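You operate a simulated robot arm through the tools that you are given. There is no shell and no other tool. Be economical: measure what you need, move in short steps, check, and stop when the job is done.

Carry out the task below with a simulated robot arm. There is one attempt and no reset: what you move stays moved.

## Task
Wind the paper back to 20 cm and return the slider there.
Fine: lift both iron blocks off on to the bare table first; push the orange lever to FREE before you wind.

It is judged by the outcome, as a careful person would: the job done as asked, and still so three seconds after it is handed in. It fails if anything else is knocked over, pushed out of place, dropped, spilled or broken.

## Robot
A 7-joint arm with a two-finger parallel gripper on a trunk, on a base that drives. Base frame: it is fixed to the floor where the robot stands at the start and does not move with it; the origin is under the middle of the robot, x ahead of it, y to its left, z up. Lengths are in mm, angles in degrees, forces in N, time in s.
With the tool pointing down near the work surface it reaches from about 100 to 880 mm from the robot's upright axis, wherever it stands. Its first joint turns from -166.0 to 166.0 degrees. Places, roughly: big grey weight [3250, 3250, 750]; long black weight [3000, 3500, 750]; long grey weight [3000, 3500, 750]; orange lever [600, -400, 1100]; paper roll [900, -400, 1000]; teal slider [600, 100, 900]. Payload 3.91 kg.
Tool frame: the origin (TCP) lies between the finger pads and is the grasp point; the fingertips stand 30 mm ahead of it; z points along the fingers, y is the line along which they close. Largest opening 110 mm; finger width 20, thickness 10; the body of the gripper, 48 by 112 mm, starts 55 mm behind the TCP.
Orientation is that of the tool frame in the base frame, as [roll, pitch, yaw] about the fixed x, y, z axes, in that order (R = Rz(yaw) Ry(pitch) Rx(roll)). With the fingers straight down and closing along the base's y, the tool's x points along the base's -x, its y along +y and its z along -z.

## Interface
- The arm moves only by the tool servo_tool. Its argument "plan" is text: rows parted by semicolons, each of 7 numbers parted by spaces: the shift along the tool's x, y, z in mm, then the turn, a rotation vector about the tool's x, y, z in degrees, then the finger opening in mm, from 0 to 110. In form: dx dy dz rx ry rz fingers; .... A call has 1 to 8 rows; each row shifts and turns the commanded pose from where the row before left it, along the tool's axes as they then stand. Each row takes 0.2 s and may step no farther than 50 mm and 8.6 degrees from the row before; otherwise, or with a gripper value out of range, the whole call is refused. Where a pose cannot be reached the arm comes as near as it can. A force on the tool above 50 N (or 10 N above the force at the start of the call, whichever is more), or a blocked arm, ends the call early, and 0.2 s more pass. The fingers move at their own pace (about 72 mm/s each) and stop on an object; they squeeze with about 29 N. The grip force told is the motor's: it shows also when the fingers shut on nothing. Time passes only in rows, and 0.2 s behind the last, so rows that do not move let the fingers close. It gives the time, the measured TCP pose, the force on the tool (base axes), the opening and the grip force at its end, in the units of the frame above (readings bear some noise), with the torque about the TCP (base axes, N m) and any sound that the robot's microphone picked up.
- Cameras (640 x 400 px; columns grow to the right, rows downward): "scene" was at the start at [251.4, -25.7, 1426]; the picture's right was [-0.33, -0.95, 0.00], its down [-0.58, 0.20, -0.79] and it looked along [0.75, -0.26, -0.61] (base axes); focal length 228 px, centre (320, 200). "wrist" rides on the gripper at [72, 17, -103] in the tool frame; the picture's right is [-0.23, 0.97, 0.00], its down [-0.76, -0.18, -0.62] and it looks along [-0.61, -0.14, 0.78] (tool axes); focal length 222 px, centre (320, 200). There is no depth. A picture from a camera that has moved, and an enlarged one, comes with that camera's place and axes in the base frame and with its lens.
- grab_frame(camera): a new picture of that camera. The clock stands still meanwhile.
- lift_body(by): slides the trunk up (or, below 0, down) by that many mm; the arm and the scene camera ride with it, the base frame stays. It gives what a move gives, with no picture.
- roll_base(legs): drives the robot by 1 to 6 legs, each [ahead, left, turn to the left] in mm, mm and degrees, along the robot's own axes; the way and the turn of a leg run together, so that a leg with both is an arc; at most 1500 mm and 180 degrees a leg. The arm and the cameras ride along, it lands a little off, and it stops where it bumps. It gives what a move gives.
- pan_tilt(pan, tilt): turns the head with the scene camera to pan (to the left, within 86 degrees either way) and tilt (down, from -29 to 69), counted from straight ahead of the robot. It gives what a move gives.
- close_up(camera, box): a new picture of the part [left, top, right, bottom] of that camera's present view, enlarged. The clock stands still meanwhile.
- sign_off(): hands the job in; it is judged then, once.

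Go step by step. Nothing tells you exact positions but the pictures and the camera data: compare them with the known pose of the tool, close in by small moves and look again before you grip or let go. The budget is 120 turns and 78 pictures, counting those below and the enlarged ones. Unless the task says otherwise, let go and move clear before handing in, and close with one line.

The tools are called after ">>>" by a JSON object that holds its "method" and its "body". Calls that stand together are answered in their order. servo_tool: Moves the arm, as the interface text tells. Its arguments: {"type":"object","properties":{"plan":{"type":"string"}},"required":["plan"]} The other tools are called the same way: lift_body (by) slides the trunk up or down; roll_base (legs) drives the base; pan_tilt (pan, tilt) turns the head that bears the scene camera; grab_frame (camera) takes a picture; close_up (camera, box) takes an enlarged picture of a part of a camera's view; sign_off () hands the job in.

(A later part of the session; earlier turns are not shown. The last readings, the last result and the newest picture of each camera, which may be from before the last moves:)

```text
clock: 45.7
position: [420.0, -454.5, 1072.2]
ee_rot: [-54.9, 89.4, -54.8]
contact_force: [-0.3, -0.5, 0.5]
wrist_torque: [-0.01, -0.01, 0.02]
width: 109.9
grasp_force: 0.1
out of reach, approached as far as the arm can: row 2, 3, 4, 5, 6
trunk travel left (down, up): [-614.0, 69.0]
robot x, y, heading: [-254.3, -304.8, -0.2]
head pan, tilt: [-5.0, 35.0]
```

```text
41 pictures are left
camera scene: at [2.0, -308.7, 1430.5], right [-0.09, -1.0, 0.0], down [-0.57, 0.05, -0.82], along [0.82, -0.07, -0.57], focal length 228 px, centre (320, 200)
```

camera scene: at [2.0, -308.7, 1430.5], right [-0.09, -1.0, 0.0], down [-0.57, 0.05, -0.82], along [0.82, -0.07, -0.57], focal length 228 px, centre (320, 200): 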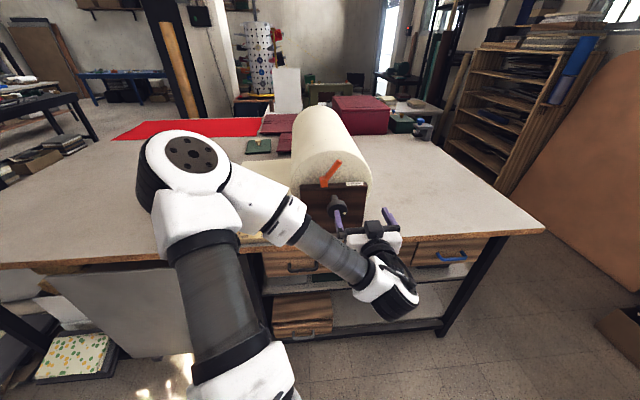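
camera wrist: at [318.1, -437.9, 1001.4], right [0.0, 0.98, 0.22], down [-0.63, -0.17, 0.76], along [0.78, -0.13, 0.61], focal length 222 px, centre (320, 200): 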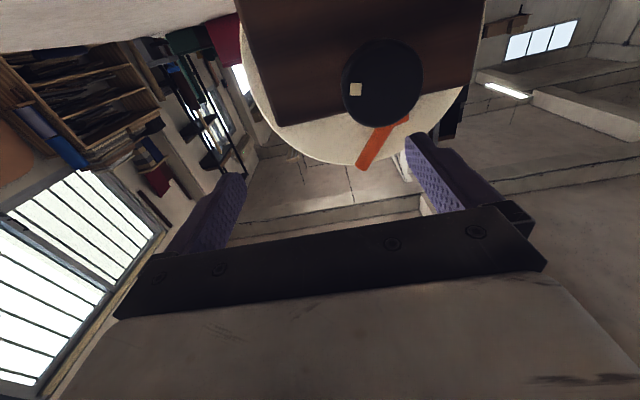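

That pose is near the arm's folding limit. I'll back the base off 150 mm and see how the arm settles.

>>> {"method": "roll_base", "body": {"legs": [[-150, 0, 0]]}}

>>> {"method": "servo_tool", "body": {"plan": "0 0 0 0 0 0 110"}}

```text
clock: 46.9
position: [371.0, -452.2, 1074.7]
ee_rot: [-49.8, 89.3, -49.5]
contact_force: [-0.1, 0.4, 0.4]
wrist_torque: [0.01, 0.03, 0.0]
width: 109.9
grasp_force: 0.1
trunk travel left (down, up): [-614.0, 69.0]
robot x, y, heading: [-301.7, -302.1, -0.1]
head pan, tilt: [-5.0, 35.0]
stopped in leg 1: the robot was blocked; the commanded pose is now the measured one
```

```text
clock: 47.3
position: [369.0, -451.4, 1074.8]
ee_rot: [-50.4, 89.4, -50.1]
contact_force: [-0.3, 0.7, 0.2]
wrist_torque: [-0.01, -0.02, 0.01]
width: 110.0
grasp_force: 0.0
trunk travel left (down, up): [-614.0, 69.0]
robot x, y, heading: [-306.1, -300.9, -0.3]
head pan, tilt: [-5.0, 35.0]
```

>>> {"method": "roll_base", "body": {"legs": [[20, 0, 0]]}}

>>> {"method": "servo_tool", "body": {"plan": "10 16 10 0 0 0 110; 10 16 10 0 0 0 110; 10 16 10 0 0 0 110; 0 0 0 0 0 0 110"}}

```text
clock: 48.1
position: [391.5, -452.3, 1074.1]
ee_rot: [-57.7, 89.5, -57.5]
contact_force: [0.6, -0.8, -0.2]
wrist_torque: [0.02, 0.0, -0.01]
width: 110.1
grasp_force: 0.1
trunk travel left (down, up): [-614.0, 69.0]
robot x, y, heading: [-282.9, -301.8, -0.1]
head pan, tilt: [-5.0, 35.0]
```

```text
clock: 49.1
position: [404.2, -446.3, 1075.7]
ee_rot: [-120.1, 89.5, -119.0]
contact_force: [0.3, 0.5, 0.0]
wrist_torque: [-0.03, 0.0, 0.01]
width: 110.0
grasp_force: 0.1
out of reach, approached as far as the arm can: row 1, 2, 3
trunk travel left (down, up): [-614.0, 69.0]
robot x, y, heading: [-282.6, -301.4, -0.4]
head pan, tilt: [-5.0, 35.0]
```

Low and level is a limit relative to the trunk height. I'll raise the tool back to where it was reachable, then lower the trunk instead.

>>> {"method": "servo_tool", "body": {"plan": "-45 0 0 0 0 0 110; -45 0 0 0 0 0 110; -45 0 0 0 0 0 110; -45 0 0 0 0 0 110; -25 0 0 0 0 0 110; 0 0 0 0 0 0 110"}}

>>> {"method": "grab_frame", "body": {"camera": "scene"}}

```text
clock: 50.5
position: [401.3, -442.5, 1280.3]
ee_rot: [-52.1, 89.5, -51.9]
contact_force: [-0.2, 0.0, -0.1]
wrist_torque: [-0.01, 0.0, 0.01]
width: 110.1
grasp_force: 0.0
trunk travel left (down, up): [-614.0, 69.0]
robot x, y, heading: [-284.9, -301.2, -0.2]
head pan, tilt: [-5.0, 35.0]
```

```text
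40 pictures are left
camera scene: at [-27.5, -307.7, 1430.4], right [-0.09, -1.0, 0.0], down [-0.57, 0.05, -0.82], along [0.82, -0.07, -0.57], focal length 228 px, centre (320, 200)
```

scene: 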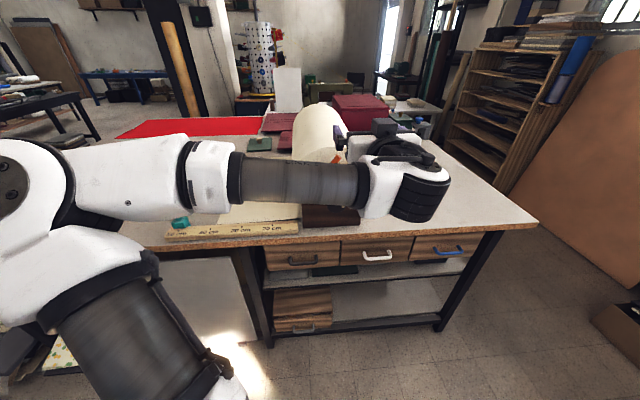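

The arm lies wholly in front of the table, so I'll lower the trunk 240 mm to bring the tool to knob height.

>>> {"method": "lift_body", "body": {"by": -120}}

>>> {"method": "lift_body", "body": {"by": -120}}

>>> {"method": "grab_frame", "body": {"camera": "scene"}}

>>> {"method": "grab_frame", "body": {"camera": "wrist"}}

```text
clock: 52.0
position: [401.4, -441.9, 1160.9]
ee_rot: [-51.2, 89.4, -51.1]
contact_force: [-0.7, -0.2, -0.6]
wrist_torque: [0.03, 0.03, -0.02]
width: 110.0
grasp_force: 0.1
trunk travel left (down, up): [-494.0, 189.0]
robot x, y, heading: [-286.6, -303.4, -0.2]
head pan, tilt: [-5.0, 35.0]
```

```text
clock: 53.5
position: [401.6, -442.7, 1041.1]
ee_rot: [-51.3, 89.4, -51.0]
contact_force: [0.5, 0.4, -0.6]
wrist_torque: [0.02, 0.02, -0.03]
width: 109.9
grasp_force: 0.2
trunk travel left (down, up): [-374.0, 309.0]
robot x, y, heading: [-282.9, -300.3, -0.2]
head pan, tilt: [-5.0, 35.0]
```

```text
39 pictures are left
camera scene: at [-27.7, -307.7, 1190.5], right [-0.09, -1.0, 0.0], down [-0.57, 0.05, -0.82], along [0.82, -0.07, -0.57], focal length 228 px, centre (320, 200)
```

scene: 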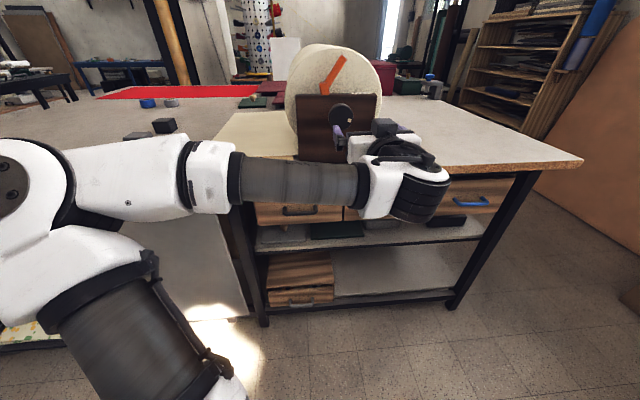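

```text
38 pictures are left
camera wrist: at [298.9, -426.7, 967.9], right [-0.01, 0.98, 0.22], down [-0.63, -0.17, 0.76], along [0.78, -0.13, 0.61], focal length 222 px, centre (320, 200)
```

wrist: 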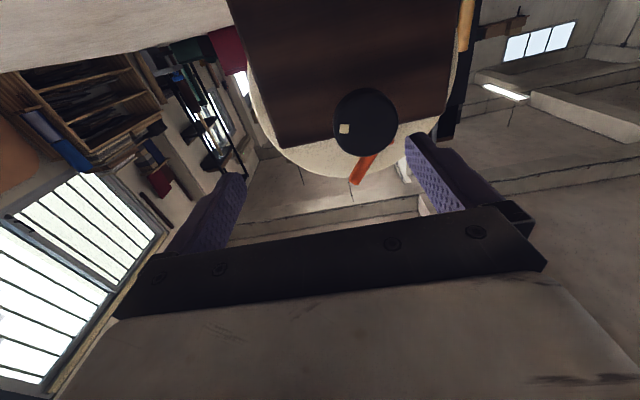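

The knob centre triangulates to (499, -401, 1045). I'll align with it and pre-rotate the gripper by about +50° so it can wind by -100° afterwards.

>>> {"method": "servo_tool", "body": {"plan": "-2 14 5 0 0 0 110; -2 14 5 0 0 0 110; 0 13 5 0 0 0 110; 0 0 0 0 0 0 110"}}

>>> {"method": "servo_tool", "body": {"plan": "0 0 0 0 0 8.5 110; 0 0 0 0 0 8.5 110; 0 0 0 0 0 8.5 110; 0 0 0 0 0 8.5 110; 0 0 0 0 0 8.5 110; 0 0 0 0 0 8.5 110; 0 0 0 0 0 0 110"}}

>>> {"method": "grab_frame", "body": {"camera": "wrist"}}

```text
clock: 54.5
position: [414.8, -401.5, 1045.0]
ee_rot: [-52.6, 89.5, -52.3]
contact_force: [0.1, -0.3, 0.0]
wrist_torque: [0.0, 0.0, -0.03]
width: 109.8
grasp_force: 0.1
trunk travel left (down, up): [-374.0, 309.0]
robot x, y, heading: [-286.4, -301.2, -0.2]
head pan, tilt: [-5.0, 35.0]
```

```text
clock: 56.1
position: [413.9, -401.8, 1044.0]
ee_rot: [89.7, 39.3, 90.1]
contact_force: [0.7, -0.7, 0.6]
wrist_torque: [0.01, -0.04, -0.01]
width: 109.9
grasp_force: 0.1
trunk travel left (down, up): [-374.0, 309.0]
robot x, y, heading: [-289.7, -301.0, -0.2]
head pan, tilt: [-5.0, 35.0]
```

```text
37 pictures are left
camera wrist: at [313.1, -335.3, 1011.3], right [-0.01, 0.44, 0.9], down [-0.62, -0.7, 0.34], along [0.78, -0.56, 0.28], focal length 222 px, centre (320, 200)
```

wrist: 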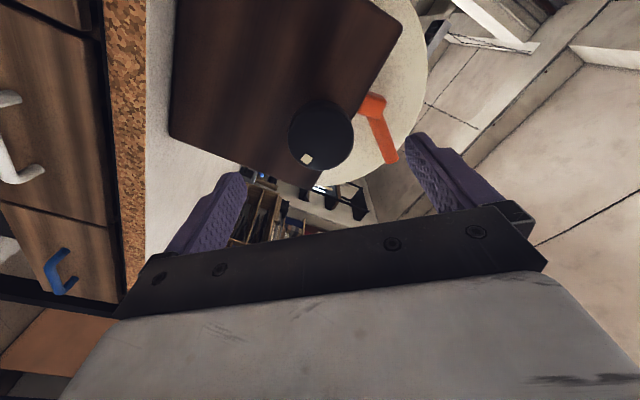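

Centred on the knob. I'll advance to TCP x≈501 and close.

>>> {"method": "servo_tool", "body": {"plan": "0 0 30 0 0 0 110; 0 0 25 0 0 0 110; 0 0 15 0 0 0 110; 0 0 10 0 0 0 110; 0 0 7 0 0 0 110; 0 0 0 0 0 0 110"}}

>>> {"method": "grab_frame", "body": {"camera": "wrist"}}

>>> {"method": "close_up", "body": {"camera": "scene", "box": [180, 30, 460, 230]}}

```text
clock: 57.5
position: [503.6, -403.6, 1043.8]
ee_rot: [89.7, 39.5, 89.9]
contact_force: [-0.4, -0.4, -0.6]
wrist_torque: [-0.02, -0.01, -0.02]
width: 110.0
grasp_force: 0.1
trunk travel left (down, up): [-374.0, 309.0]
robot x, y, heading: [-286.4, -300.7, -0.4]
head pan, tilt: [-5.0, 35.0]
```

```text
36 pictures are left
camera wrist: at [401.4, -335.6, 1010.4], right [-0.01, 0.44, 0.9], down [-0.62, -0.7, 0.34], along [0.78, -0.56, 0.28], focal length 222 px, centre (320, 200)
```

wrist: 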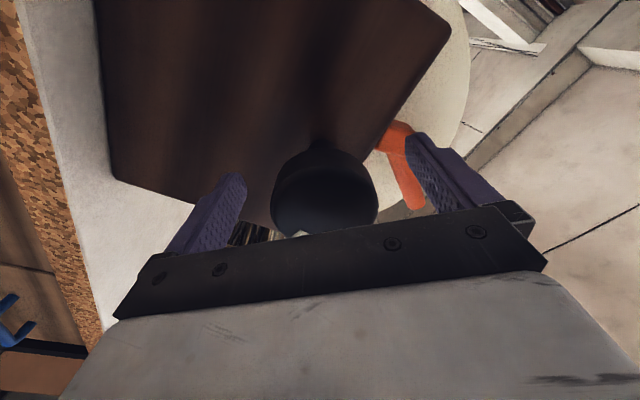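

```text
2.00 times, centred on (320, 130) of scene
camera zoom: at [-27.5, -307.7, 1190.4], right [-0.09, -1.0, 0.0], down [-0.57, 0.05, -0.82], along [0.82, -0.07, -0.57], focal length 456 px, centre (320, 340)
```

zoom: 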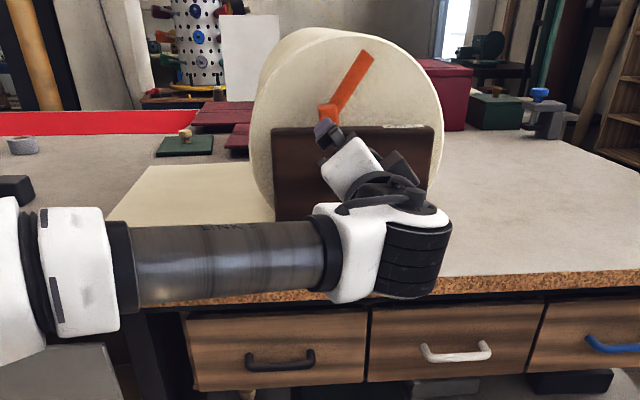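

>>> {"method": "servo_tool", "body": {"plan": "0 0 0 0 0 0 80; 0 0 0 0 0 0 60; 0 0 0 0 0 0 40; 0 0 0 0 0 0 40"}}

>>> {"method": "servo_tool", "body": {"plan": "0 0 0 0 0 -4 40; 0 0 0 0 0 -4 40; 0 0 0 0 0 0 40"}}

>>> {"method": "close_up", "body": {"camera": "scene", "box": [180, 30, 460, 230]}}

```text
clock: 58.5
position: [503.5, -401.7, 1043.9]
ee_rot: [89.3, 39.6, 89.9]
contact_force: [4.5, 3.0, 8.2]
wrist_torque: [-0.06, 0.03, 0.09]
width: 55.6
grasp_force: 45.1
trunk travel left (down, up): [-374.0, 309.0]
robot x, y, heading: [-285.9, -298.1, -0.4]
head pan, tilt: [-5.0, 35.0]
```

```text
clock: 59.3
position: [503.1, -401.4, 1044.8]
ee_rot: [89.4, 47.5, 89.9]
contact_force: [10.9, -0.3, 10.1]
wrist_torque: [-0.05, 0.21, 0.52]
width: 55.5
grasp_force: 44.9
trunk travel left (down, up): [-374.0, 309.0]
robot x, y, heading: [-286.5, -299.6, -0.2]
head pan, tilt: [-5.0, 35.0]
```

```text
2.00 times, centred on (320, 130) of scene
camera zoom: at [-27.4, -307.6, 1190.4], right [-0.09, -1.0, 0.0], down [-0.57, 0.05, -0.82], along [0.82, -0.07, -0.57], focal length 456 px, centre (320, 340)
```

zoom: 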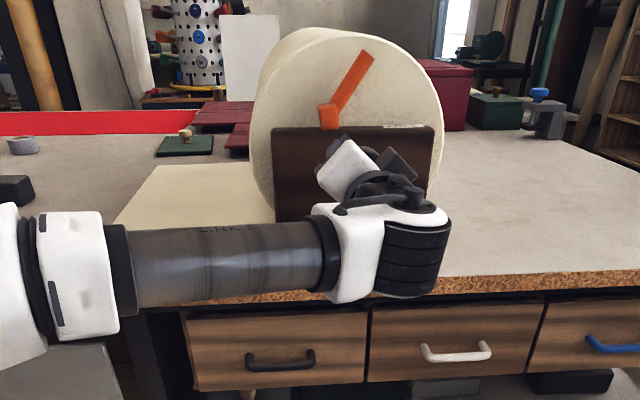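

>>> {"method": "close_up", "body": {"camera": "scene", "box": [220, 90, 340, 165]}}

>>> {"method": "servo_tool", "body": {"plan": "0 0 0 0 0 -5 40; 0 0 0 0 0 -5 40; 0 0 0 0 0 0 40"}}

>>> {"method": "close_up", "body": {"camera": "scene", "box": [220, 90, 340, 165]}}

```text
5.33 times, centred on (280, 128) of scene
camera zoom: at [-27.4, -307.6, 1190.4], right [-0.09, -1.0, 0.0], down [-0.57, 0.05, -0.82], along [0.82, -0.07, -0.57], focal length 1216 px, centre (533, 587)
```

zoom: 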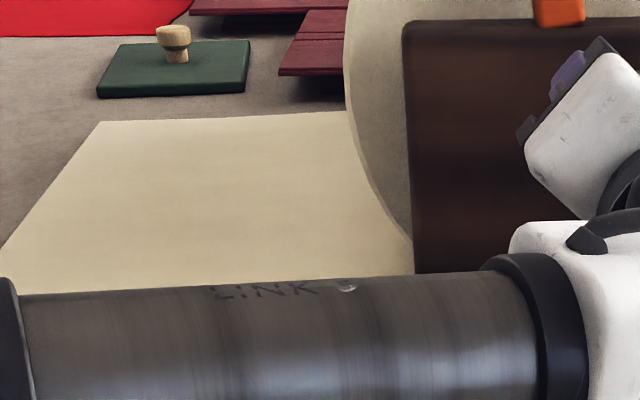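

```text
clock: 60.1
position: [502.9, -401.8, 1043.8]
ee_rot: [89.5, 57.5, 89.7]
contact_force: [13.8, -2.6, 9.4]
wrist_torque: [-0.04, 0.39, 0.41]
width: 55.7
grasp_force: 45.0
trunk travel left (down, up): [-374.0, 309.0]
robot x, y, heading: [-289.4, -301.8, 0.0]
head pan, tilt: [-5.0, 35.0]
```

```text
5.33 times, centred on (280, 128) of scene
camera zoom: at [-27.3, -307.9, 1190.3], right [-0.09, -1.0, 0.0], down [-0.57, 0.05, -0.82], along [0.82, -0.07, -0.57], focal length 1216 px, centre (533, 587)
```

zoom: 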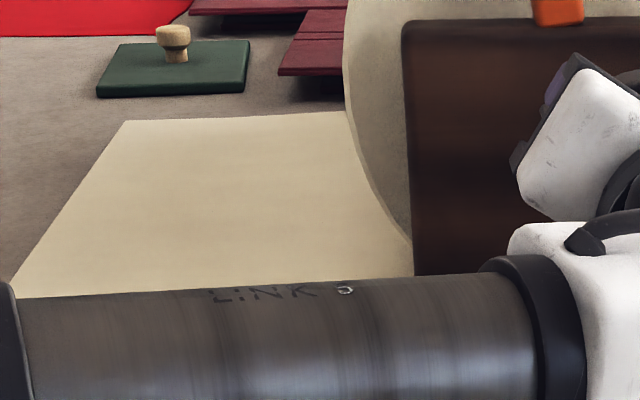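

The paper winds in at about 2.2 mm per degree, in the right direction. I'll continue another 60°.

>>> {"method": "servo_tool", "body": {"plan": "0 0 0 0 0 -7.5 40; 0 0 0 0 0 -7.5 40; 0 0 0 0 0 -7.5 40; 0 0 0 0 0 -7.5 40; 0 0 0 0 0 -7.5 40; 0 0 0 0 0 -7.5 40; 0 0 0 0 0 -7.5 40; 0 0 0 0 0 -7.5 40"}}

>>> {"method": "grab_frame", "body": {"camera": "scene"}}

```text
clock: 61.9
position: [502.9, -404.0, 1042.6]
ee_rot: [-89.3, 62.6, -89.5]
contact_force: [24.8, -20.8, 11.1]
wrist_torque: [0.11, -0.06, 0.15]
width: 55.5
grasp_force: 45.1
trunk travel left (down, up): [-374.0, 309.0]
robot x, y, heading: [-285.2, -300.3, -0.2]
head pan, tilt: [-5.0, 35.0]
```

```text
31 pictures are left
camera scene: at [-26.6, -309.3, 1190.1], right [-0.09, -1.0, 0.0], down [-0.57, 0.05, -0.82], along [0.82, -0.07, -0.57], focal length 228 px, centre (320, 200)
```

scene: 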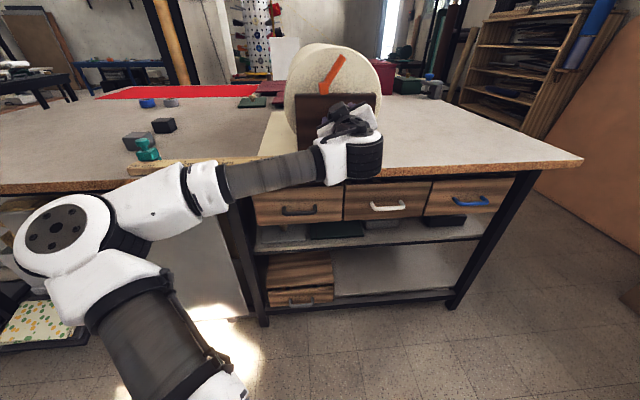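

>>> {"method": "close_up", "body": {"camera": "scene", "box": [230, 90, 330, 180]}}

```text
4.44 times, centred on (280, 135) of scene
camera zoom: at [-26.6, -309.3, 1190.1], right [-0.09, -1.0, 0.0], down [-0.57, 0.05, -0.82], along [0.82, -0.07, -0.57], focal length 1014 px, centre (498, 489)
```

zoom: 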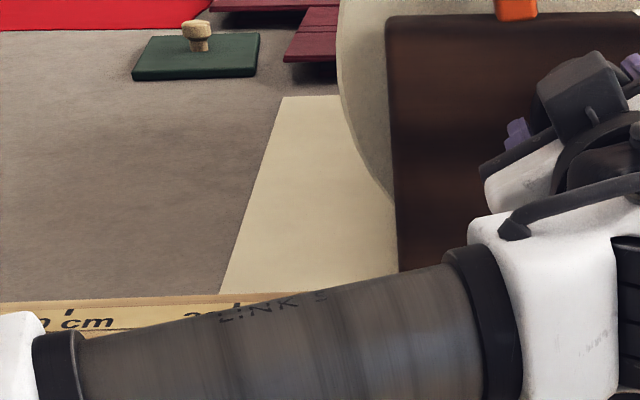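

The edge reads about 25 mm short of the 20 mark. I'll turn 9° more and re-measure.

>>> {"method": "servo_tool", "body": {"plan": "0 0 0 0 0 -4.5 40; 0 0 0 0 0 -4.5 40; 0 0 0 0 0 0 40"}}

>>> {"method": "close_up", "body": {"camera": "scene", "box": [230, 90, 330, 180]}}

```text
clock: 62.7
position: [503.5, -404.5, 1044.1]
ee_rot: [-89.5, 53.6, -89.8]
contact_force: [19.0, -29.2, 8.7]
wrist_torque: [0.02, -0.06, 0.44]
width: 55.5
grasp_force: 45.1
trunk travel left (down, up): [-374.0, 309.0]
robot x, y, heading: [-284.6, -299.3, -0.2]
head pan, tilt: [-5.0, 35.0]
```

```text
4.44 times, centred on (280, 135) of scene
camera zoom: at [-26.9, -309.9, 1190.2], right [-0.09, -1.0, 0.0], down [-0.57, 0.05, -0.82], along [0.82, -0.07, -0.57], focal length 1014 px, centre (498, 489)
```

zoom: 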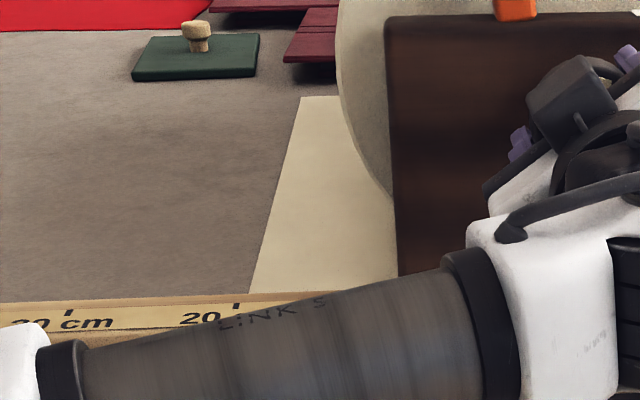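

About 6.5 mm remain, so 3° more.

>>> {"method": "servo_tool", "body": {"plan": "0 0 0 0 0 -1.5 40; 0 0 0 0 0 -1.5 40; 0 0 0 0 0 0 40"}}

>>> {"method": "close_up", "body": {"camera": "scene", "box": [255, 140, 305, 170]}}

```text
clock: 63.5
position: [503.5, -405.0, 1043.0]
ee_rot: [-89.5, 50.7, -89.7]
contact_force: [17.5, -32.0, 8.7]
wrist_torque: [0.08, 0.3, 0.23]
width: 55.5
grasp_force: 45.1
trunk travel left (down, up): [-374.0, 309.0]
robot x, y, heading: [-281.7, -304.1, 0.1]
head pan, tilt: [-5.0, 35.0]
```

```text
12.80 times, centred on (280, 155) of scene
camera zoom: at [-26.8, -310.1, 1190.2], right [-0.09, -1.0, 0.0], down [-0.57, 0.05, -0.82], along [0.82, -0.07, -0.57], focal length 2919 px, centre (832, 776)
```

zoom: 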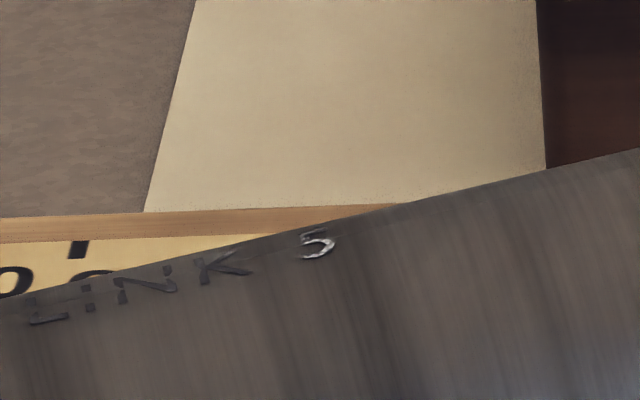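

Edge and 20 mark now read equal within view error. I'll release the knob, back away, and check from above.

>>> {"method": "servo_tool", "body": {"plan": "0 0 0 0 0 0 60; 0 0 0 0 0 0 85; 0 0 0 0 0 0 110; 0 0 -30 0 0 0 110; 0 0 -40 0 0 0 110; 0 0 -40 0 0 0 110; 0 0 0 0 0 0 110"}}

>>> {"method": "lift_body", "body": {"by": 240}}

>>> {"method": "grab_frame", "body": {"camera": "scene"}}

```text
clock: 65.1
position: [392.7, -401.8, 1042.6]
ee_rot: [-89.5, 50.6, -89.4]
contact_force: [1.1, -0.1, -0.4]
wrist_torque: [0.01, -0.03, 0.0]
width: 110.4
grasp_force: 0.0
trunk travel left (down, up): [-374.0, 309.0]
robot x, y, heading: [-283.3, -300.7, 0.2]
head pan, tilt: [-5.0, 35.0]
```

```text
clock: 67.6
position: [394.1, -402.3, 1283.2]
ee_rot: [-89.6, 50.5, -89.4]
contact_force: [0.6, 0.2, -0.1]
wrist_torque: [-0.01, 0.03, -0.01]
width: 109.9
grasp_force: 0.1
trunk travel left (down, up): [-614.0, 69.0]
robot x, y, heading: [-286.3, -300.9, -0.0]
head pan, tilt: [-5.0, 35.0]
```

```text
27 pictures are left
camera scene: at [-27.5, -307.7, 1430.3], right [-0.09, -1.0, 0.0], down [-0.57, 0.05, -0.82], along [0.82, -0.07, -0.57], focal length 228 px, centre (320, 200)
```

scene: 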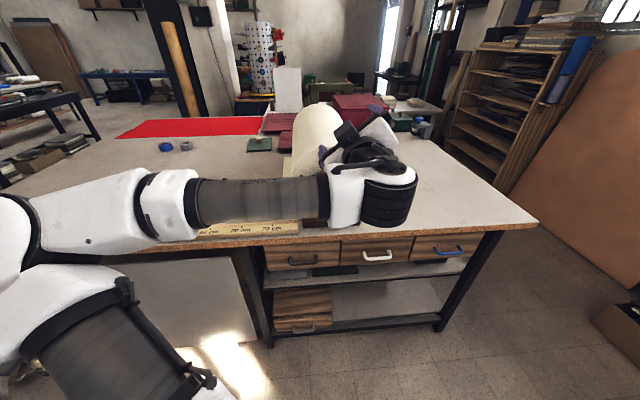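

>>> {"method": "servo_tool", "body": {"plan": "0 0 0 0 0 8 110; 0 0 0 0 0 8 110; 0 0 0 0 0 8 110; 0 0 0 0 0 8 110; 0 0 0 0 0 7.3 110; 0 0 0 0 8.2 0 110; 0 0 0 0 8.2 0 110; 0 0 0 0 8.2 0 110"}}

>>> {"method": "servo_tool", "body": {"plan": "0 0 0 0 8.2 0 110; 0 0 0 0 8.2 0 110; 0 0 0 0 8.2 0 110; 0 0 0 0 8.2 0 110; 0 0 0 0 8.2 0 110; 0 0 0 0 8.2 0 110; 0 0 0 0 8.2 0 110; 0 0 0 0 8 0 110"}}

```text
clock: 69.4
position: [393.3, -402.5, 1282.5]
ee_rot: [-179.7, 65.7, -179.5]
contact_force: [0.1, 0.2, 1.3]
wrist_torque: [-0.02, 0.0, -0.02]
width: 109.9
grasp_force: 0.0
trunk travel left (down, up): [-614.0, 69.0]
robot x, y, heading: [-284.9, -299.1, -0.3]
head pan, tilt: [-5.0, 35.0]
```

```text
clock: 71.2
position: [394.3, -402.6, 1279.5]
ee_rot: [-179.7, 0.4, -179.8]
contact_force: [0.1, -0.4, 1.2]
wrist_torque: [-0.01, -0.04, -0.03]
width: 109.9
grasp_force: 0.1
trunk travel left (down, up): [-614.0, 69.0]
robot x, y, heading: [-287.1, -299.8, -0.3]
head pan, tilt: [-5.0, 35.0]
```

>>> {"method": "roll_base", "body": {"legs": [[0, 300, 0], [250, 0, 0]]}}

>>> {"method": "pan_tilt", "body": {"pan": -19, "tilt": 38}}

>>> {"method": "servo_tool", "body": {"plan": "45 0 0 0 0 0 110; 15 -45 0 0 0 0 110; 0 -25 0 0 0 0 110; 0 0 0 0 0 0 110"}}

>>> {"method": "grab_frame", "body": {"camera": "wrist"}}

>>> {"method": "grab_frame", "body": {"camera": "scene"}}

```text
clock: 75.5
position: [641.9, -102.2, 1278.4]
ee_rot: [-179.7, 0.4, -179.9]
contact_force: [0.5, -0.3, 0.2]
wrist_torque: [0.02, 0.01, 0.0]
width: 109.9
grasp_force: 0.1
trunk travel left (down, up): [-614.0, 69.0]
robot x, y, heading: [-37.1, -1.2, -0.2]
head pan, tilt: [-5.0, 35.0]
```

```text
clock: 76.3
position: [639.8, -102.5, 1280.4]
ee_rot: [-179.7, 0.5, -179.8]
contact_force: [-0.3, 0.7, -0.1]
wrist_torque: [0.02, 0.04, 0.01]
width: 109.9
grasp_force: 0.0
trunk travel left (down, up): [-614.0, 69.0]
robot x, y, heading: [-33.3, -2.0, -0.0]
head pan, tilt: [-19.0, 38.0]
```

```text
clock: 77.3
position: [581.0, -171.6, 1277.9]
ee_rot: [-179.7, 0.5, -179.8]
contact_force: [0.1, 0.3, 0.9]
wrist_torque: [-0.02, -0.01, 0.0]
width: 110.0
grasp_force: 0.1
trunk travel left (down, up): [-614.0, 69.0]
robot x, y, heading: [-39.5, -0.9, 0.0]
head pan, tilt: [-19.0, 38.0]
```

```text
26 pictures are left
camera wrist: at [508.5, -154.3, 1382.0], right [0.22, 0.97, 0.0], down [0.76, -0.17, 0.63], along [0.61, -0.14, -0.78], focal length 222 px, centre (320, 200)
```

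wrist: 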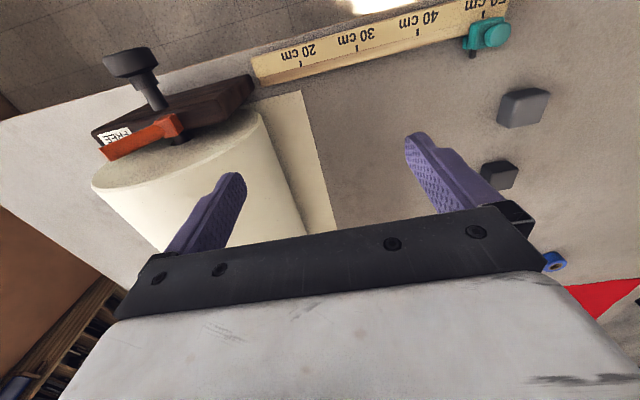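

```text
25 pictures are left
camera scene: at [213.4, -27.6, 1425.8], right [-0.33, -0.94, 0.0], down [-0.58, 0.2, -0.79], along [0.74, -0.26, -0.62], focal length 228 px, centre (320, 200)
```

scene: 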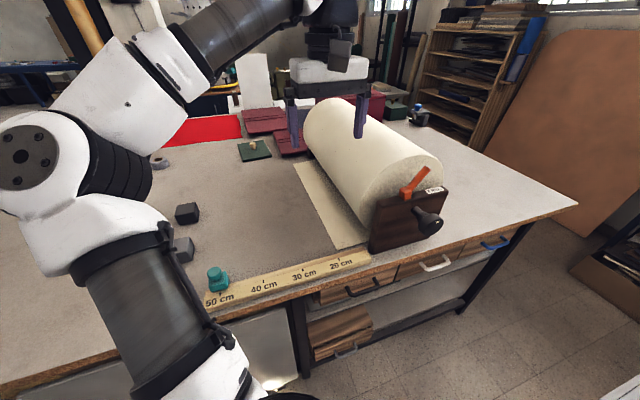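

>>> {"method": "close_up", "body": {"camera": "wrist", "box": [245, 30, 355, 110]}}

>>> {"method": "close_up", "body": {"camera": "wrist", "box": [440, 0, 560, 80]}}

```text
5.00 times, centred on (300, 70) of wrist
camera zoom: at [508.5, -154.3, 1382.0], right [0.22, 0.97, 0.0], down [0.76, -0.17, 0.63], along [0.61, -0.14, -0.78], focal length 1111 px, centre (420, 850)
```

zoom: 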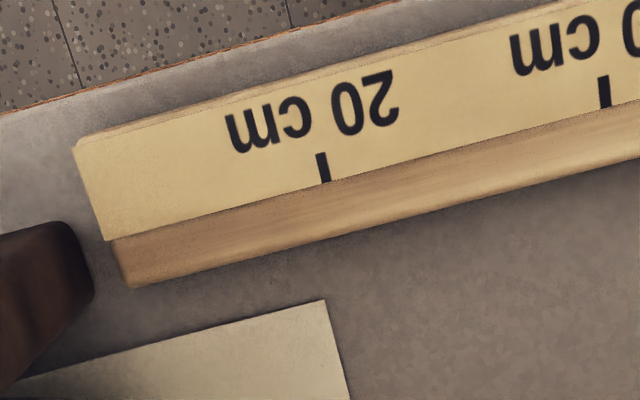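

```text
5.00 times, centred on (500, 40) of wrist
camera zoom: at [508.5, -154.3, 1382.0], right [0.22, 0.97, 0.0], down [0.76, -0.17, 0.63], along [0.61, -0.14, -0.78], focal length 1111 px, centre (-580, 1000)
```

zoom: 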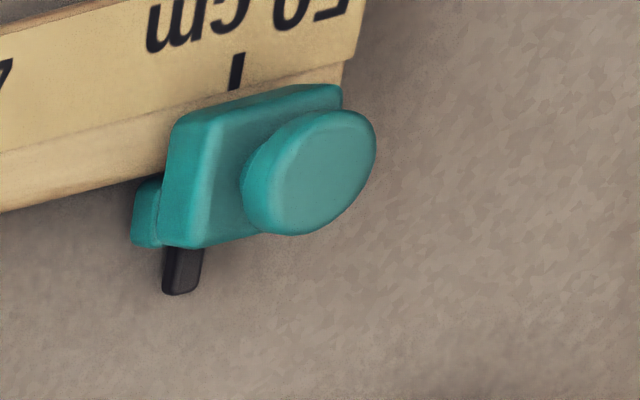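

From above, the paper edge appears about 14 mm past the 20 mark. I'll check that with the other camera before correcting.

>>> {"method": "close_up", "body": {"camera": "scene", "box": [280, 150, 400, 290]}}

```text
2.86 times, centred on (340, 220) of scene
camera zoom: at [213.4, -27.6, 1425.8], right [-0.33, -0.94, 0.0], down [-0.58, 0.2, -0.79], along [0.74, -0.26, -0.62], focal length 652 px, centre (263, 143)
```

zoom: 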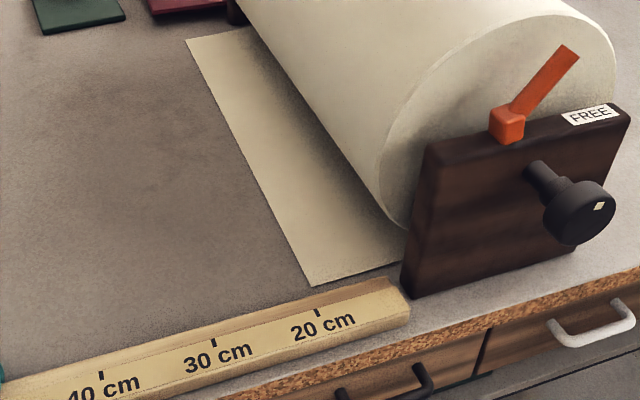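

Both cameras agree the edge sits about 14–16 mm too far in, at roughly 18.5 cm. It was on the mark before release, so the release probably kicked the knob. I'll go back and unwind about 6.5°.

>>> {"method": "roll_base", "body": {"legs": [[-250, 0, 0], [0, -300, 0]]}}

>>> {"method": "servo_tool", "body": {"plan": "0 20 0 0 -8.2 0 110; 0 20 0 0 -8.2 0 110; 0 15 0 0 -8.2 0 110; 0 0 0 0 -8.2 0 110; 0 0 0 0 -8.2 0 110; 0 0 0 0 -8.2 0 110; 0 0 0 0 -8.2 0 110; 0 0 0 0 -8.2 0 110"}}

>>> {"method": "servo_tool", "body": {"plan": "0 0 0 0 -8.2 0 110; 0 0 0 0 -8.2 0 110; 0 0 10 0 -8.2 0 110; 0 0 30 0 0 0 110; 0 0 30 0 0 0 110; 0 0 0 0 0 0 110"}}

>>> {"method": "pan_tilt", "body": {"pan": -5, "tilt": 35}}

>>> {"method": "lift_body", "body": {"by": -240}}

```text
clock: 81.6
position: [328.3, -476.4, 1278.1]
ee_rot: [-179.7, 0.5, 179.8]
contact_force: [0.4, 0.9, -0.4]
wrist_torque: [0.0, 0.03, -0.01]
width: 110.0
grasp_force: 0.1
trunk travel left (down, up): [-614.0, 69.0]
robot x, y, heading: [-288.7, -301.7, -0.5]
head pan, tilt: [-19.0, 38.0]
```

```text
clock: 83.4
position: [328.5, -418.9, 1279.4]
ee_rot: [-179.2, 66.2, -179.5]
contact_force: [0.1, -0.1, 0.0]
wrist_torque: [-0.04, 0.0, 0.02]
width: 110.1
grasp_force: 0.0
trunk travel left (down, up): [-614.0, 69.0]
robot x, y, heading: [-295.2, -303.0, -0.7]
head pan, tilt: [-19.0, 38.0]
```

```text
clock: 84.8
position: [399.6, -419.3, 1279.5]
ee_rot: [-24.8, 89.2, -25.0]
contact_force: [-0.8, -0.6, -0.3]
wrist_torque: [0.02, 0.02, -0.02]
width: 110.1
grasp_force: 0.0
trunk travel left (down, up): [-614.0, 69.0]
robot x, y, heading: [-287.2, -299.8, -0.5]
head pan, tilt: [-19.0, 38.0]
```

```text
clock: 85.6
position: [400.1, -420.6, 1278.6]
ee_rot: [-25.6, 89.3, -25.8]
contact_force: [-0.3, 0.6, 0.6]
wrist_torque: [-0.02, 0.0, 0.0]
width: 109.9
grasp_force: 0.1
trunk travel left (down, up): [-614.0, 69.0]
robot x, y, heading: [-288.1, -304.6, -0.5]
head pan, tilt: [-5.0, 35.0]
```

```text
clock: 88.1
position: [399.9, -420.9, 1039.9]
ee_rot: [-25.4, 89.4, -25.7]
contact_force: [0.6, -0.5, -0.2]
wrist_torque: [0.01, 0.03, 0.01]
width: 110.1
grasp_force: 0.0
trunk travel left (down, up): [-374.0, 309.0]
robot x, y, heading: [-287.9, -301.3, -0.4]
head pan, tilt: [-5.0, 35.0]
```

>>> {"method": "servo_tool", "body": {"plan": "-5 9 20 0 0 0 110; 0 9.5 25 0 0 0 110; 0 0 25 0 0 0 110; 0 0 20 0 0 0 110; 0 0 8 0 0 0 110; 0 0 5 0 0 0 110; 0 0 0 0 0 0 110"}}

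>>> {"method": "grab_frame", "body": {"camera": "wrist"}}

>>> {"method": "close_up", "body": {"camera": "scene", "box": [230, 90, 330, 180]}}

```text
clock: 89.7
position: [503.1, -402.5, 1044.0]
ee_rot: [-25.6, 89.3, -25.9]
contact_force: [-0.2, 0.5, 0.2]
wrist_torque: [0.02, 0.03, 0.03]
width: 110.0
grasp_force: 0.0
trunk travel left (down, up): [-374.0, 309.0]
robot x, y, heading: [-286.2, -295.5, -0.5]
head pan, tilt: [-5.0, 35.0]
```

```text
21 pictures are left
camera wrist: at [401.3, -386.4, 971.8], right [0.0, 0.98, 0.22], down [-0.63, -0.17, 0.76], along [0.77, -0.14, 0.62], focal length 222 px, centre (320, 200)
```

wrist: 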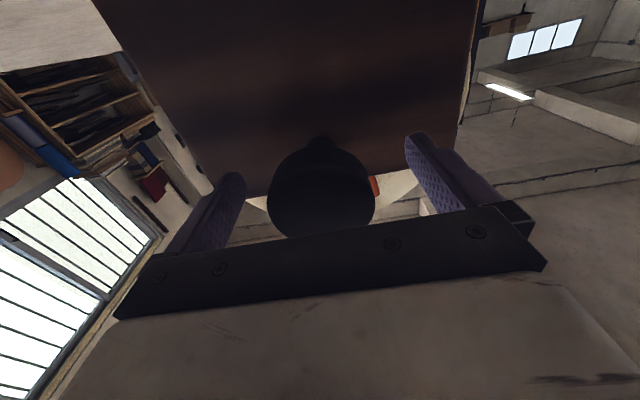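

```text
4.44 times, centred on (280, 135) of scene
camera zoom: at [-31.2, -308.8, 1190.4], right [-0.1, -1.0, 0.0], down [-0.57, 0.05, -0.82], along [0.82, -0.08, -0.57], focal length 1014 px, centre (498, 489)
```

zoom: 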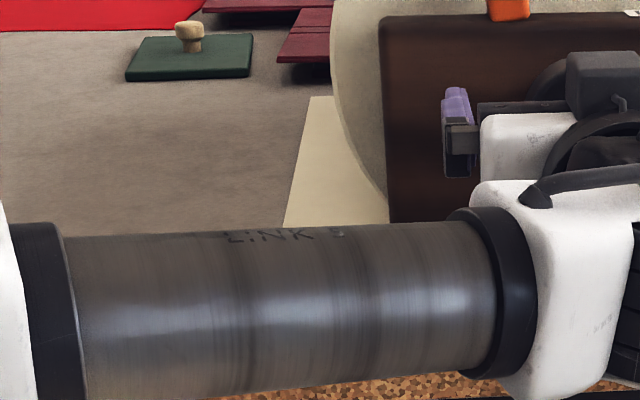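

>>> {"method": "servo_tool", "body": {"plan": "0 0 0 0 0 0 80; 0 0 0 0 0 0 60; 0 0 0 0 0 0 45; 0 0 0 0 0 0 45; 0 0 0 0 0 2.2 45; 0 0 0 0 0 2.2 45; 0 0 0 0 0 2.1 45; 0 0 0 0 0 0 45"}}

>>> {"method": "close_up", "body": {"camera": "scene", "box": [230, 90, 330, 180]}}

```text
clock: 91.5
position: [502.6, -402.3, 1044.6]
ee_rot: [83.8, 83.6, 83.6]
contact_force: [1.1, -1.8, 3.0]
wrist_torque: [0.01, 1.01, -0.14]
width: 55.0
grasp_force: 44.6
trunk travel left (down, up): [-374.0, 309.0]
robot x, y, heading: [-284.8, -301.3, -0.6]
head pan, tilt: [-5.0, 35.0]
```

```text
4.44 times, centred on (280, 135) of scene
camera zoom: at [-31.3, -308.9, 1190.5], right [-0.1, -1.0, 0.0], down [-0.57, 0.05, -0.82], along [0.82, -0.08, -0.57], focal length 1014 px, centre (498, 489)
```

zoom: 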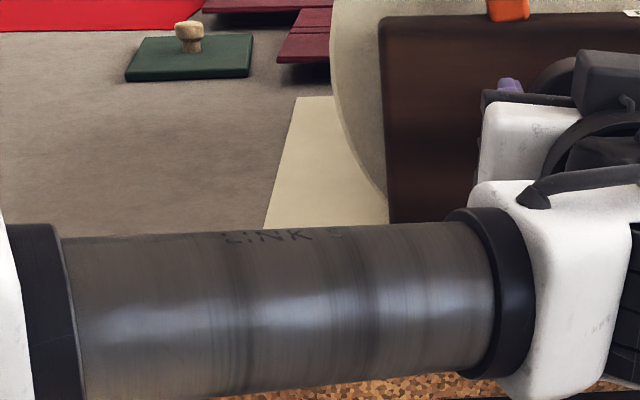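

It shifted about 15 mm as wanted and the forces are small. I'll release, then compare.

>>> {"method": "servo_tool", "body": {"plan": "0 0 0 0 0 0 58; 0 0 0 0 0 0 62; 0 0 0 0 0 0 80; 0 0 0 0 0 0 110; 0 0 0 0 0 0 110"}}

>>> {"method": "close_up", "body": {"camera": "scene", "box": [230, 90, 330, 180]}}

```text
clock: 92.7
position: [502.5, -402.9, 1045.1]
ee_rot: [83.9, 83.7, 83.7]
contact_force: [0.0, 0.3, 0.4]
wrist_torque: [-0.01, 0.0, -0.01]
width: 110.1
grasp_force: 0.0
trunk travel left (down, up): [-374.0, 309.0]
robot x, y, heading: [-285.6, -297.6, -0.6]
head pan, tilt: [-5.0, 35.0]
```

```text
4.44 times, centred on (280, 135) of scene
camera zoom: at [-31.2, -308.8, 1190.4], right [-0.1, -1.0, 0.0], down [-0.57, 0.05, -0.82], along [0.82, -0.08, -0.57], focal length 1014 px, centre (498, 489)
```

zoom: 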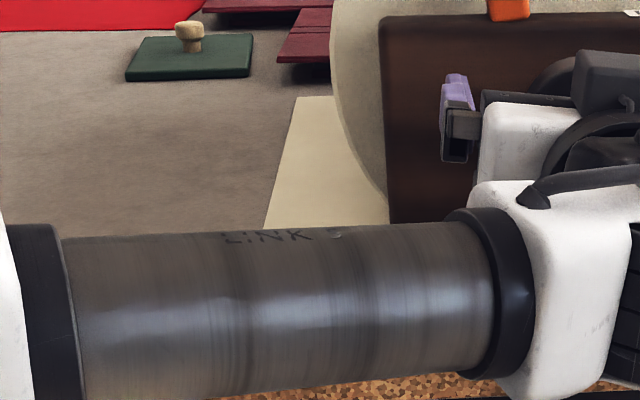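

The edge stayed put on release. Now I'll retreat, raise, turn the tool down again, and drive back toward the slider.

>>> {"method": "servo_tool", "body": {"plan": "0 0 -30 0 0 0 110; 0 0 -40 0 0 0 110; 0 0 -40 0 0 0 110; 0 0 0 0 0 -6.5 110; 0 0 0 0 0 0 110"}}

>>> {"method": "lift_body", "body": {"by": 240}}

>>> {"method": "servo_tool", "body": {"plan": "0 0 0 0 8.2 0 110; 0 0 0 0 8.2 0 110; 0 0 0 0 8.2 0 110; 0 0 0 0 8.2 0 110; 0 0 0 0 8.2 0 110; 0 0 0 0 8.2 0 110; 0 0 0 0 8.2 0 110; 0 0 0 0 8.2 0 110"}}

>>> {"method": "servo_tool", "body": {"plan": "0 0 0 0 8.2 0 110; 0 0 0 0 8.2 0 110; 0 0 0 0 8 0 110; 0 0 0 0 0 0 110"}}

>>> {"method": "roll_base", "body": {"legs": [[0, 300, 0], [250, 0, 0.5]]}}

>>> {"method": "pan_tilt", "body": {"pan": -19, "tilt": 38}}

```text
clock: 93.9
position: [392.4, -401.5, 1044.7]
ee_rot: [-28.0, 89.2, -28.1]
contact_force: [0.3, -0.5, 0.1]
wrist_torque: [-0.01, 0.0, 0.01]
width: 110.1
grasp_force: 0.0
trunk travel left (down, up): [-374.0, 309.0]
robot x, y, heading: [-286.1, -301.0, -0.3]
head pan, tilt: [-5.0, 35.0]
```

```text
clock: 96.4
position: [393.0, -401.2, 1283.7]
ee_rot: [-25.5, 89.4, -25.8]
contact_force: [0.0, -0.6, -0.9]
wrist_torque: [-0.01, 0.01, -0.02]
width: 110.0
grasp_force: 0.1
trunk travel left (down, up): [-614.0, 69.0]
robot x, y, heading: [-288.4, -302.6, -0.6]
head pan, tilt: [-5.0, 35.0]
```

```text
clock: 98.2
position: [393.4, -401.6, 1284.4]
ee_rot: [-179.6, 24.9, 179.8]
contact_force: [0.4, 0.3, -0.7]
wrist_torque: [-0.02, 0.0, 0.03]
width: 110.1
grasp_force: 0.0
trunk travel left (down, up): [-614.0, 69.0]
robot x, y, heading: [-286.8, -300.5, -0.3]
head pan, tilt: [-5.0, 35.0]
```

```text
clock: 99.2
position: [393.0, -402.8, 1282.9]
ee_rot: [-179.3, 0.7, 179.9]
contact_force: [0.5, -0.6, -0.2]
wrist_torque: [0.01, 0.0, 0.02]
width: 110.2
grasp_force: 0.1
trunk travel left (down, up): [-614.0, 69.0]
robot x, y, heading: [-283.5, -300.4, -0.8]
head pan, tilt: [-5.0, 35.0]
```

```text
clock: 103.5
position: [639.2, -88.0, 1281.7]
ee_rot: [-179.4, 0.8, -179.4]
contact_force: [0.5, -0.2, 0.1]
wrist_torque: [0.03, 0.05, -0.01]
width: 109.8
grasp_force: 0.0
trunk travel left (down, up): [-614.0, 69.0]
robot x, y, heading: [-41.2, -0.1, 0.4]
head pan, tilt: [-5.0, 35.0]
```

```text
clock: 104.3
position: [639.2, -88.3, 1281.8]
ee_rot: [-179.4, 0.8, -179.3]
contact_force: [-0.3, 0.8, -0.7]
wrist_torque: [0.0, 0.02, 0.03]
width: 110.0
grasp_force: 0.0
trunk travel left (down, up): [-614.0, 69.0]
robot x, y, heading: [-44.4, 2.0, 0.3]
head pan, tilt: [-19.0, 38.0]
```

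>>> {"method": "servo_tool", "body": {"plan": "45 0 0 0 -0.8 0 110; 15 -45 0 -0.6 0 -0.6 110; 0 -45 0 0 0 0 110; 0 -22 0 0 0 0 110; 0 0 0 0 0 0 110"}}

>>> {"method": "close_up", "body": {"camera": "wrist", "box": [265, 10, 375, 120]}}

```text
clock: 105.5
position: [582.9, -199.7, 1280.9]
ee_rot: [179.9, 1.5, -178.7]
contact_force: [0.7, -1.4, 0.4]
wrist_torque: [0.01, -0.02, 0.01]
width: 110.2
grasp_force: 0.1
trunk travel left (down, up): [-614.0, 69.0]
robot x, y, heading: [-41.7, -4.4, 0.5]
head pan, tilt: [-19.0, 38.0]
```

```text
3.64 times, centred on (320, 65) of wrist
camera zoom: at [508.3, -184.5, 1382.9], right [0.2, 0.98, 0.01], down [0.75, -0.16, 0.64], along [0.63, -0.13, -0.77], focal length 808 px, centre (320, 691)
```

zoom: 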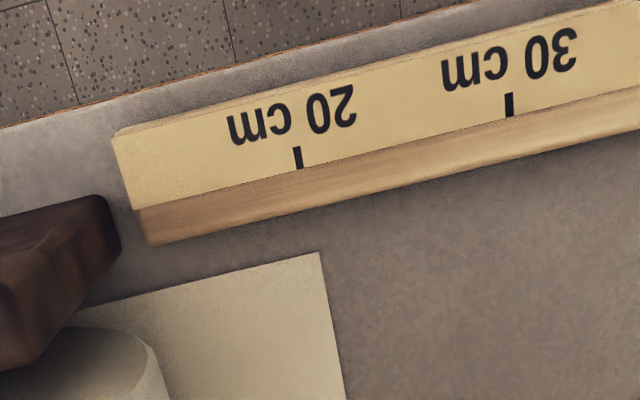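

The paper edge is now within about 1 mm of the 20 mark. Next I'll move over the slider.

>>> {"method": "servo_tool", "body": {"plan": "0 42 10 0 1.5 0 110; 0 42 10 0 0 1.3 110; 0 42 20 0 0 0 110; 0 42 20 0 0 0 110; 0 42 20 0 0 0 110; 0 42 20 0 0 0 110; 0 42 20 0 0 0 110; 0 0 0 0 0 0 110"}}

>>> {"method": "grab_frame", "body": {"camera": "wrist"}}

>>> {"method": "close_up", "body": {"camera": "scene", "box": [160, 210, 300, 330]}}

```text
clock: 107.3
position: [580.3, 90.6, 1159.0]
ee_rot: [180.0, 0.1, 179.9]
contact_force: [0.0, -0.3, -0.3]
wrist_torque: [-0.01, -0.01, -0.01]
width: 110.2
grasp_force: 0.0
trunk travel left (down, up): [-614.0, 69.0]
robot x, y, heading: [-41.8, 1.3, 0.4]
head pan, tilt: [-19.0, 38.0]
```

```text
16 pictures are left
camera wrist: at [507.7, 107.5, 1264.6], right [0.23, 0.97, 0.0], down [0.76, -0.18, 0.62], along [0.61, -0.14, -0.78], focal length 222 px, centre (320, 200)
```

wrist: 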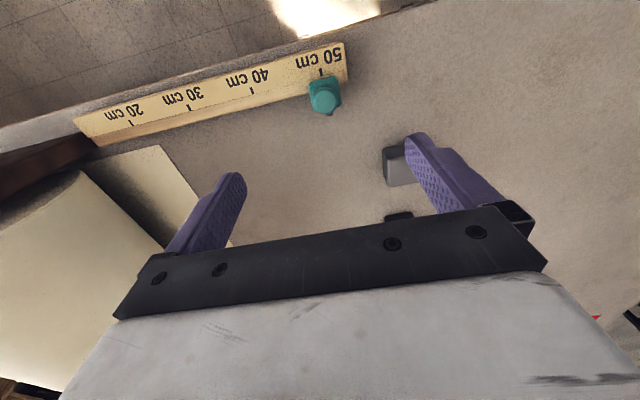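

```text
3.33 times, centred on (230, 270) of scene
camera zoom: at [208.3, -22.4, 1425.8], right [-0.32, -0.95, 0.0], down [-0.58, 0.2, -0.79], along [0.75, -0.25, -0.62], focal length 760 px, centre (620, -33)
```

zoom: 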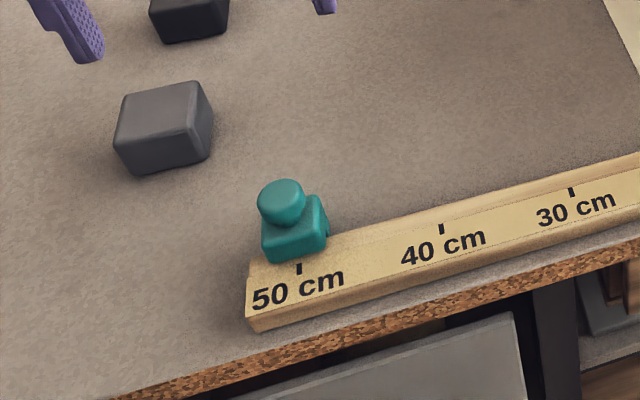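

The slider's round knob is at about (577, 97.5), with its top near z 978. I'll descend above it with a narrower opening and check.

>>> {"method": "servo_tool", "body": {"plan": "3 7 45 0 0 0 80; 0 0 45 0 0 0 80; 0 0 35 0 0 0 80; 0 0 26 0 0 0 80; 0 0 0 0 0 0 80"}}

>>> {"method": "grab_frame", "body": {"camera": "wrist"}}

>>> {"method": "close_up", "body": {"camera": "scene", "box": [160, 210, 300, 330]}}

```text
clock: 108.5
position: [576.1, 99.0, 1008.5]
ee_rot: [-180.0, 0.1, 180.0]
contact_force: [0.1, 0.1, -0.6]
wrist_torque: [0.0, 0.03, -0.03]
width: 79.9
grasp_force: 0.1
trunk travel left (down, up): [-614.0, 69.0]
robot x, y, heading: [-40.9, 2.4, 0.5]
head pan, tilt: [-19.0, 38.0]
```

```text
14 pictures are left
camera wrist: at [504.7, 115.3, 1113.0], right [0.23, 0.97, 0.0], down [0.76, -0.18, 0.62], along [0.61, -0.14, -0.78], focal length 222 px, centre (320, 200)
```

wrist: 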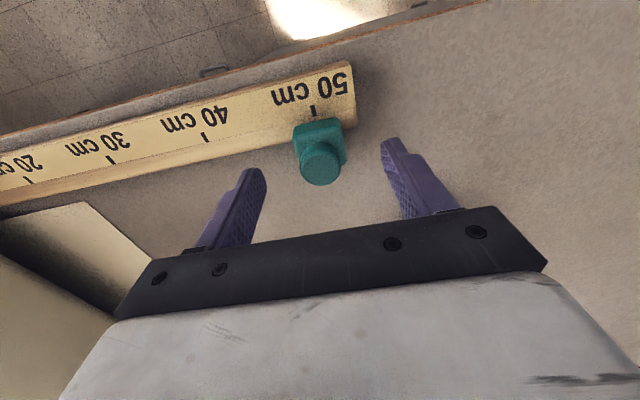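

```text
3.33 times, centred on (230, 270) of scene
camera zoom: at [208.2, -22.1, 1425.8], right [-0.32, -0.95, 0.0], down [-0.58, 0.2, -0.79], along [0.75, -0.25, -0.62], focal length 760 px, centre (620, -33)
```

zoom: 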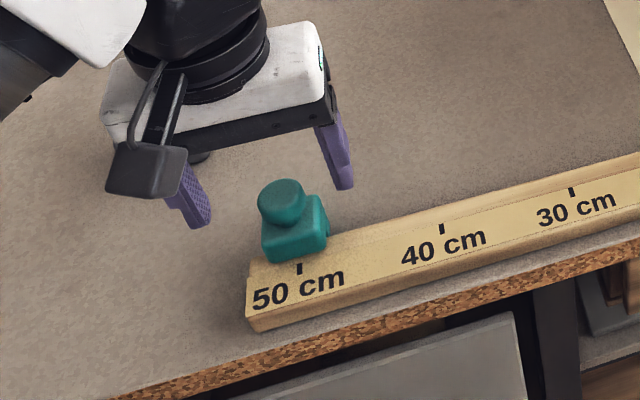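

>>> {"method": "servo_tool", "body": {"plan": "1 -1.4 10 0 0 0 80; 0 0 7 0 0 0 80; 0 0 0 0 0 0 55; 0 0 0 0 0 0 30; 0 0 0 0 0 0 20; 0 0 0 0 0 0 20"}}

>>> {"method": "close_up", "body": {"camera": "scene", "box": [160, 210, 300, 330]}}

```text
clock: 109.9
position: [576.0, 98.6, 993.3]
ee_rot: [180.0, 0.0, 179.9]
contact_force: [-1.0, -1.8, -1.8]
wrist_torque: [-0.06, -0.16, -0.08]
width: 29.3
grasp_force: 45.2
trunk travel left (down, up): [-614.0, 69.0]
robot x, y, heading: [-43.3, 6.1, 0.5]
head pan, tilt: [-19.0, 38.0]
```

```text
3.33 times, centred on (230, 270) of scene
camera zoom: at [208.3, -22.2, 1425.8], right [-0.32, -0.95, 0.0], down [-0.58, 0.2, -0.79], along [0.75, -0.25, -0.62], focal length 760 px, centre (620, -33)
```

zoom: 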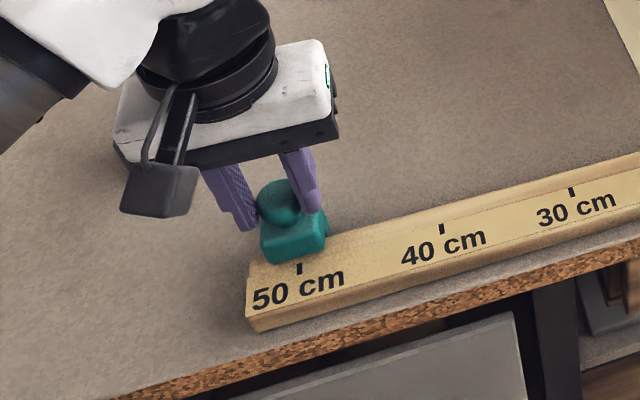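

Gripped on the knob. I'll drag it toward -y, slowly at first.

>>> {"method": "servo_tool", "body": {"plan": "0 -8 0 0 0 0 20; 0 -10 0 0 0 0 20; 0 -10 0 0 0 0 20; 0 -12 0 0 0 0 20; 0 0 0 0 0 0 20"}}

```text
clock: 111.1
position: [576.6, 59.6, 992.0]
ee_rot: [-180.0, 0.2, -179.9]
contact_force: [0.4, 0.8, 5.6]
wrist_torque: [-0.08, 0.66, 0.07]
width: 29.4
grasp_force: 44.9
trunk travel left (down, up): [-614.0, 69.0]
robot x, y, heading: [-42.9, 2.8, 0.1]
head pan, tilt: [-19.0, 38.0]
```

>>> {"method": "servo_tool", "body": {"plan": "0 -25 0 0 0 0 20; 0 -25 0 0 0 0 20; 0 -25 0 0 0 0 20; 0 -25 0 0 0 0 20; 0 -25 0 0 0 0 20; 0 0 0 0 0 0 20"}}

>>> {"method": "grab_frame", "body": {"camera": "scene"}}

```text
clock: 112.5
position: [576.6, -65.9, 992.7]
ee_rot: [179.9, 0.2, -179.9]
contact_force: [15.9, -0.2, 5.9]
wrist_torque: [0.01, -1.14, -0.09]
width: 29.4
grasp_force: 45.2
trunk travel left (down, up): [-614.0, 69.0]
robot x, y, heading: [-42.7, 1.4, 0.1]
head pan, tilt: [-19.0, 38.0]
```

```text
11 pictures are left
camera scene: at [209.1, -22.1, 1425.6], right [-0.32, -0.95, 0.0], down [-0.58, 0.2, -0.79], along [0.75, -0.25, -0.62], focal length 228 px, centre (320, 200)
```

scene: 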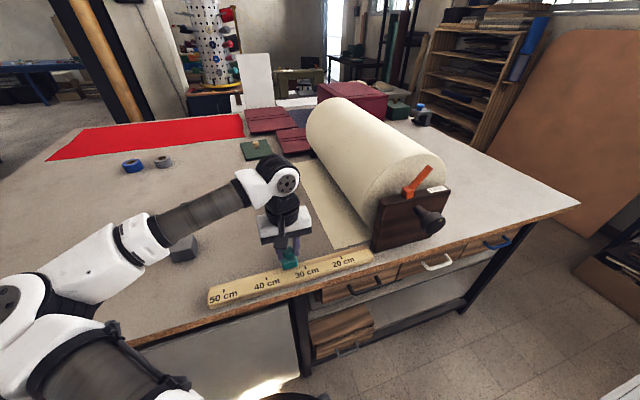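

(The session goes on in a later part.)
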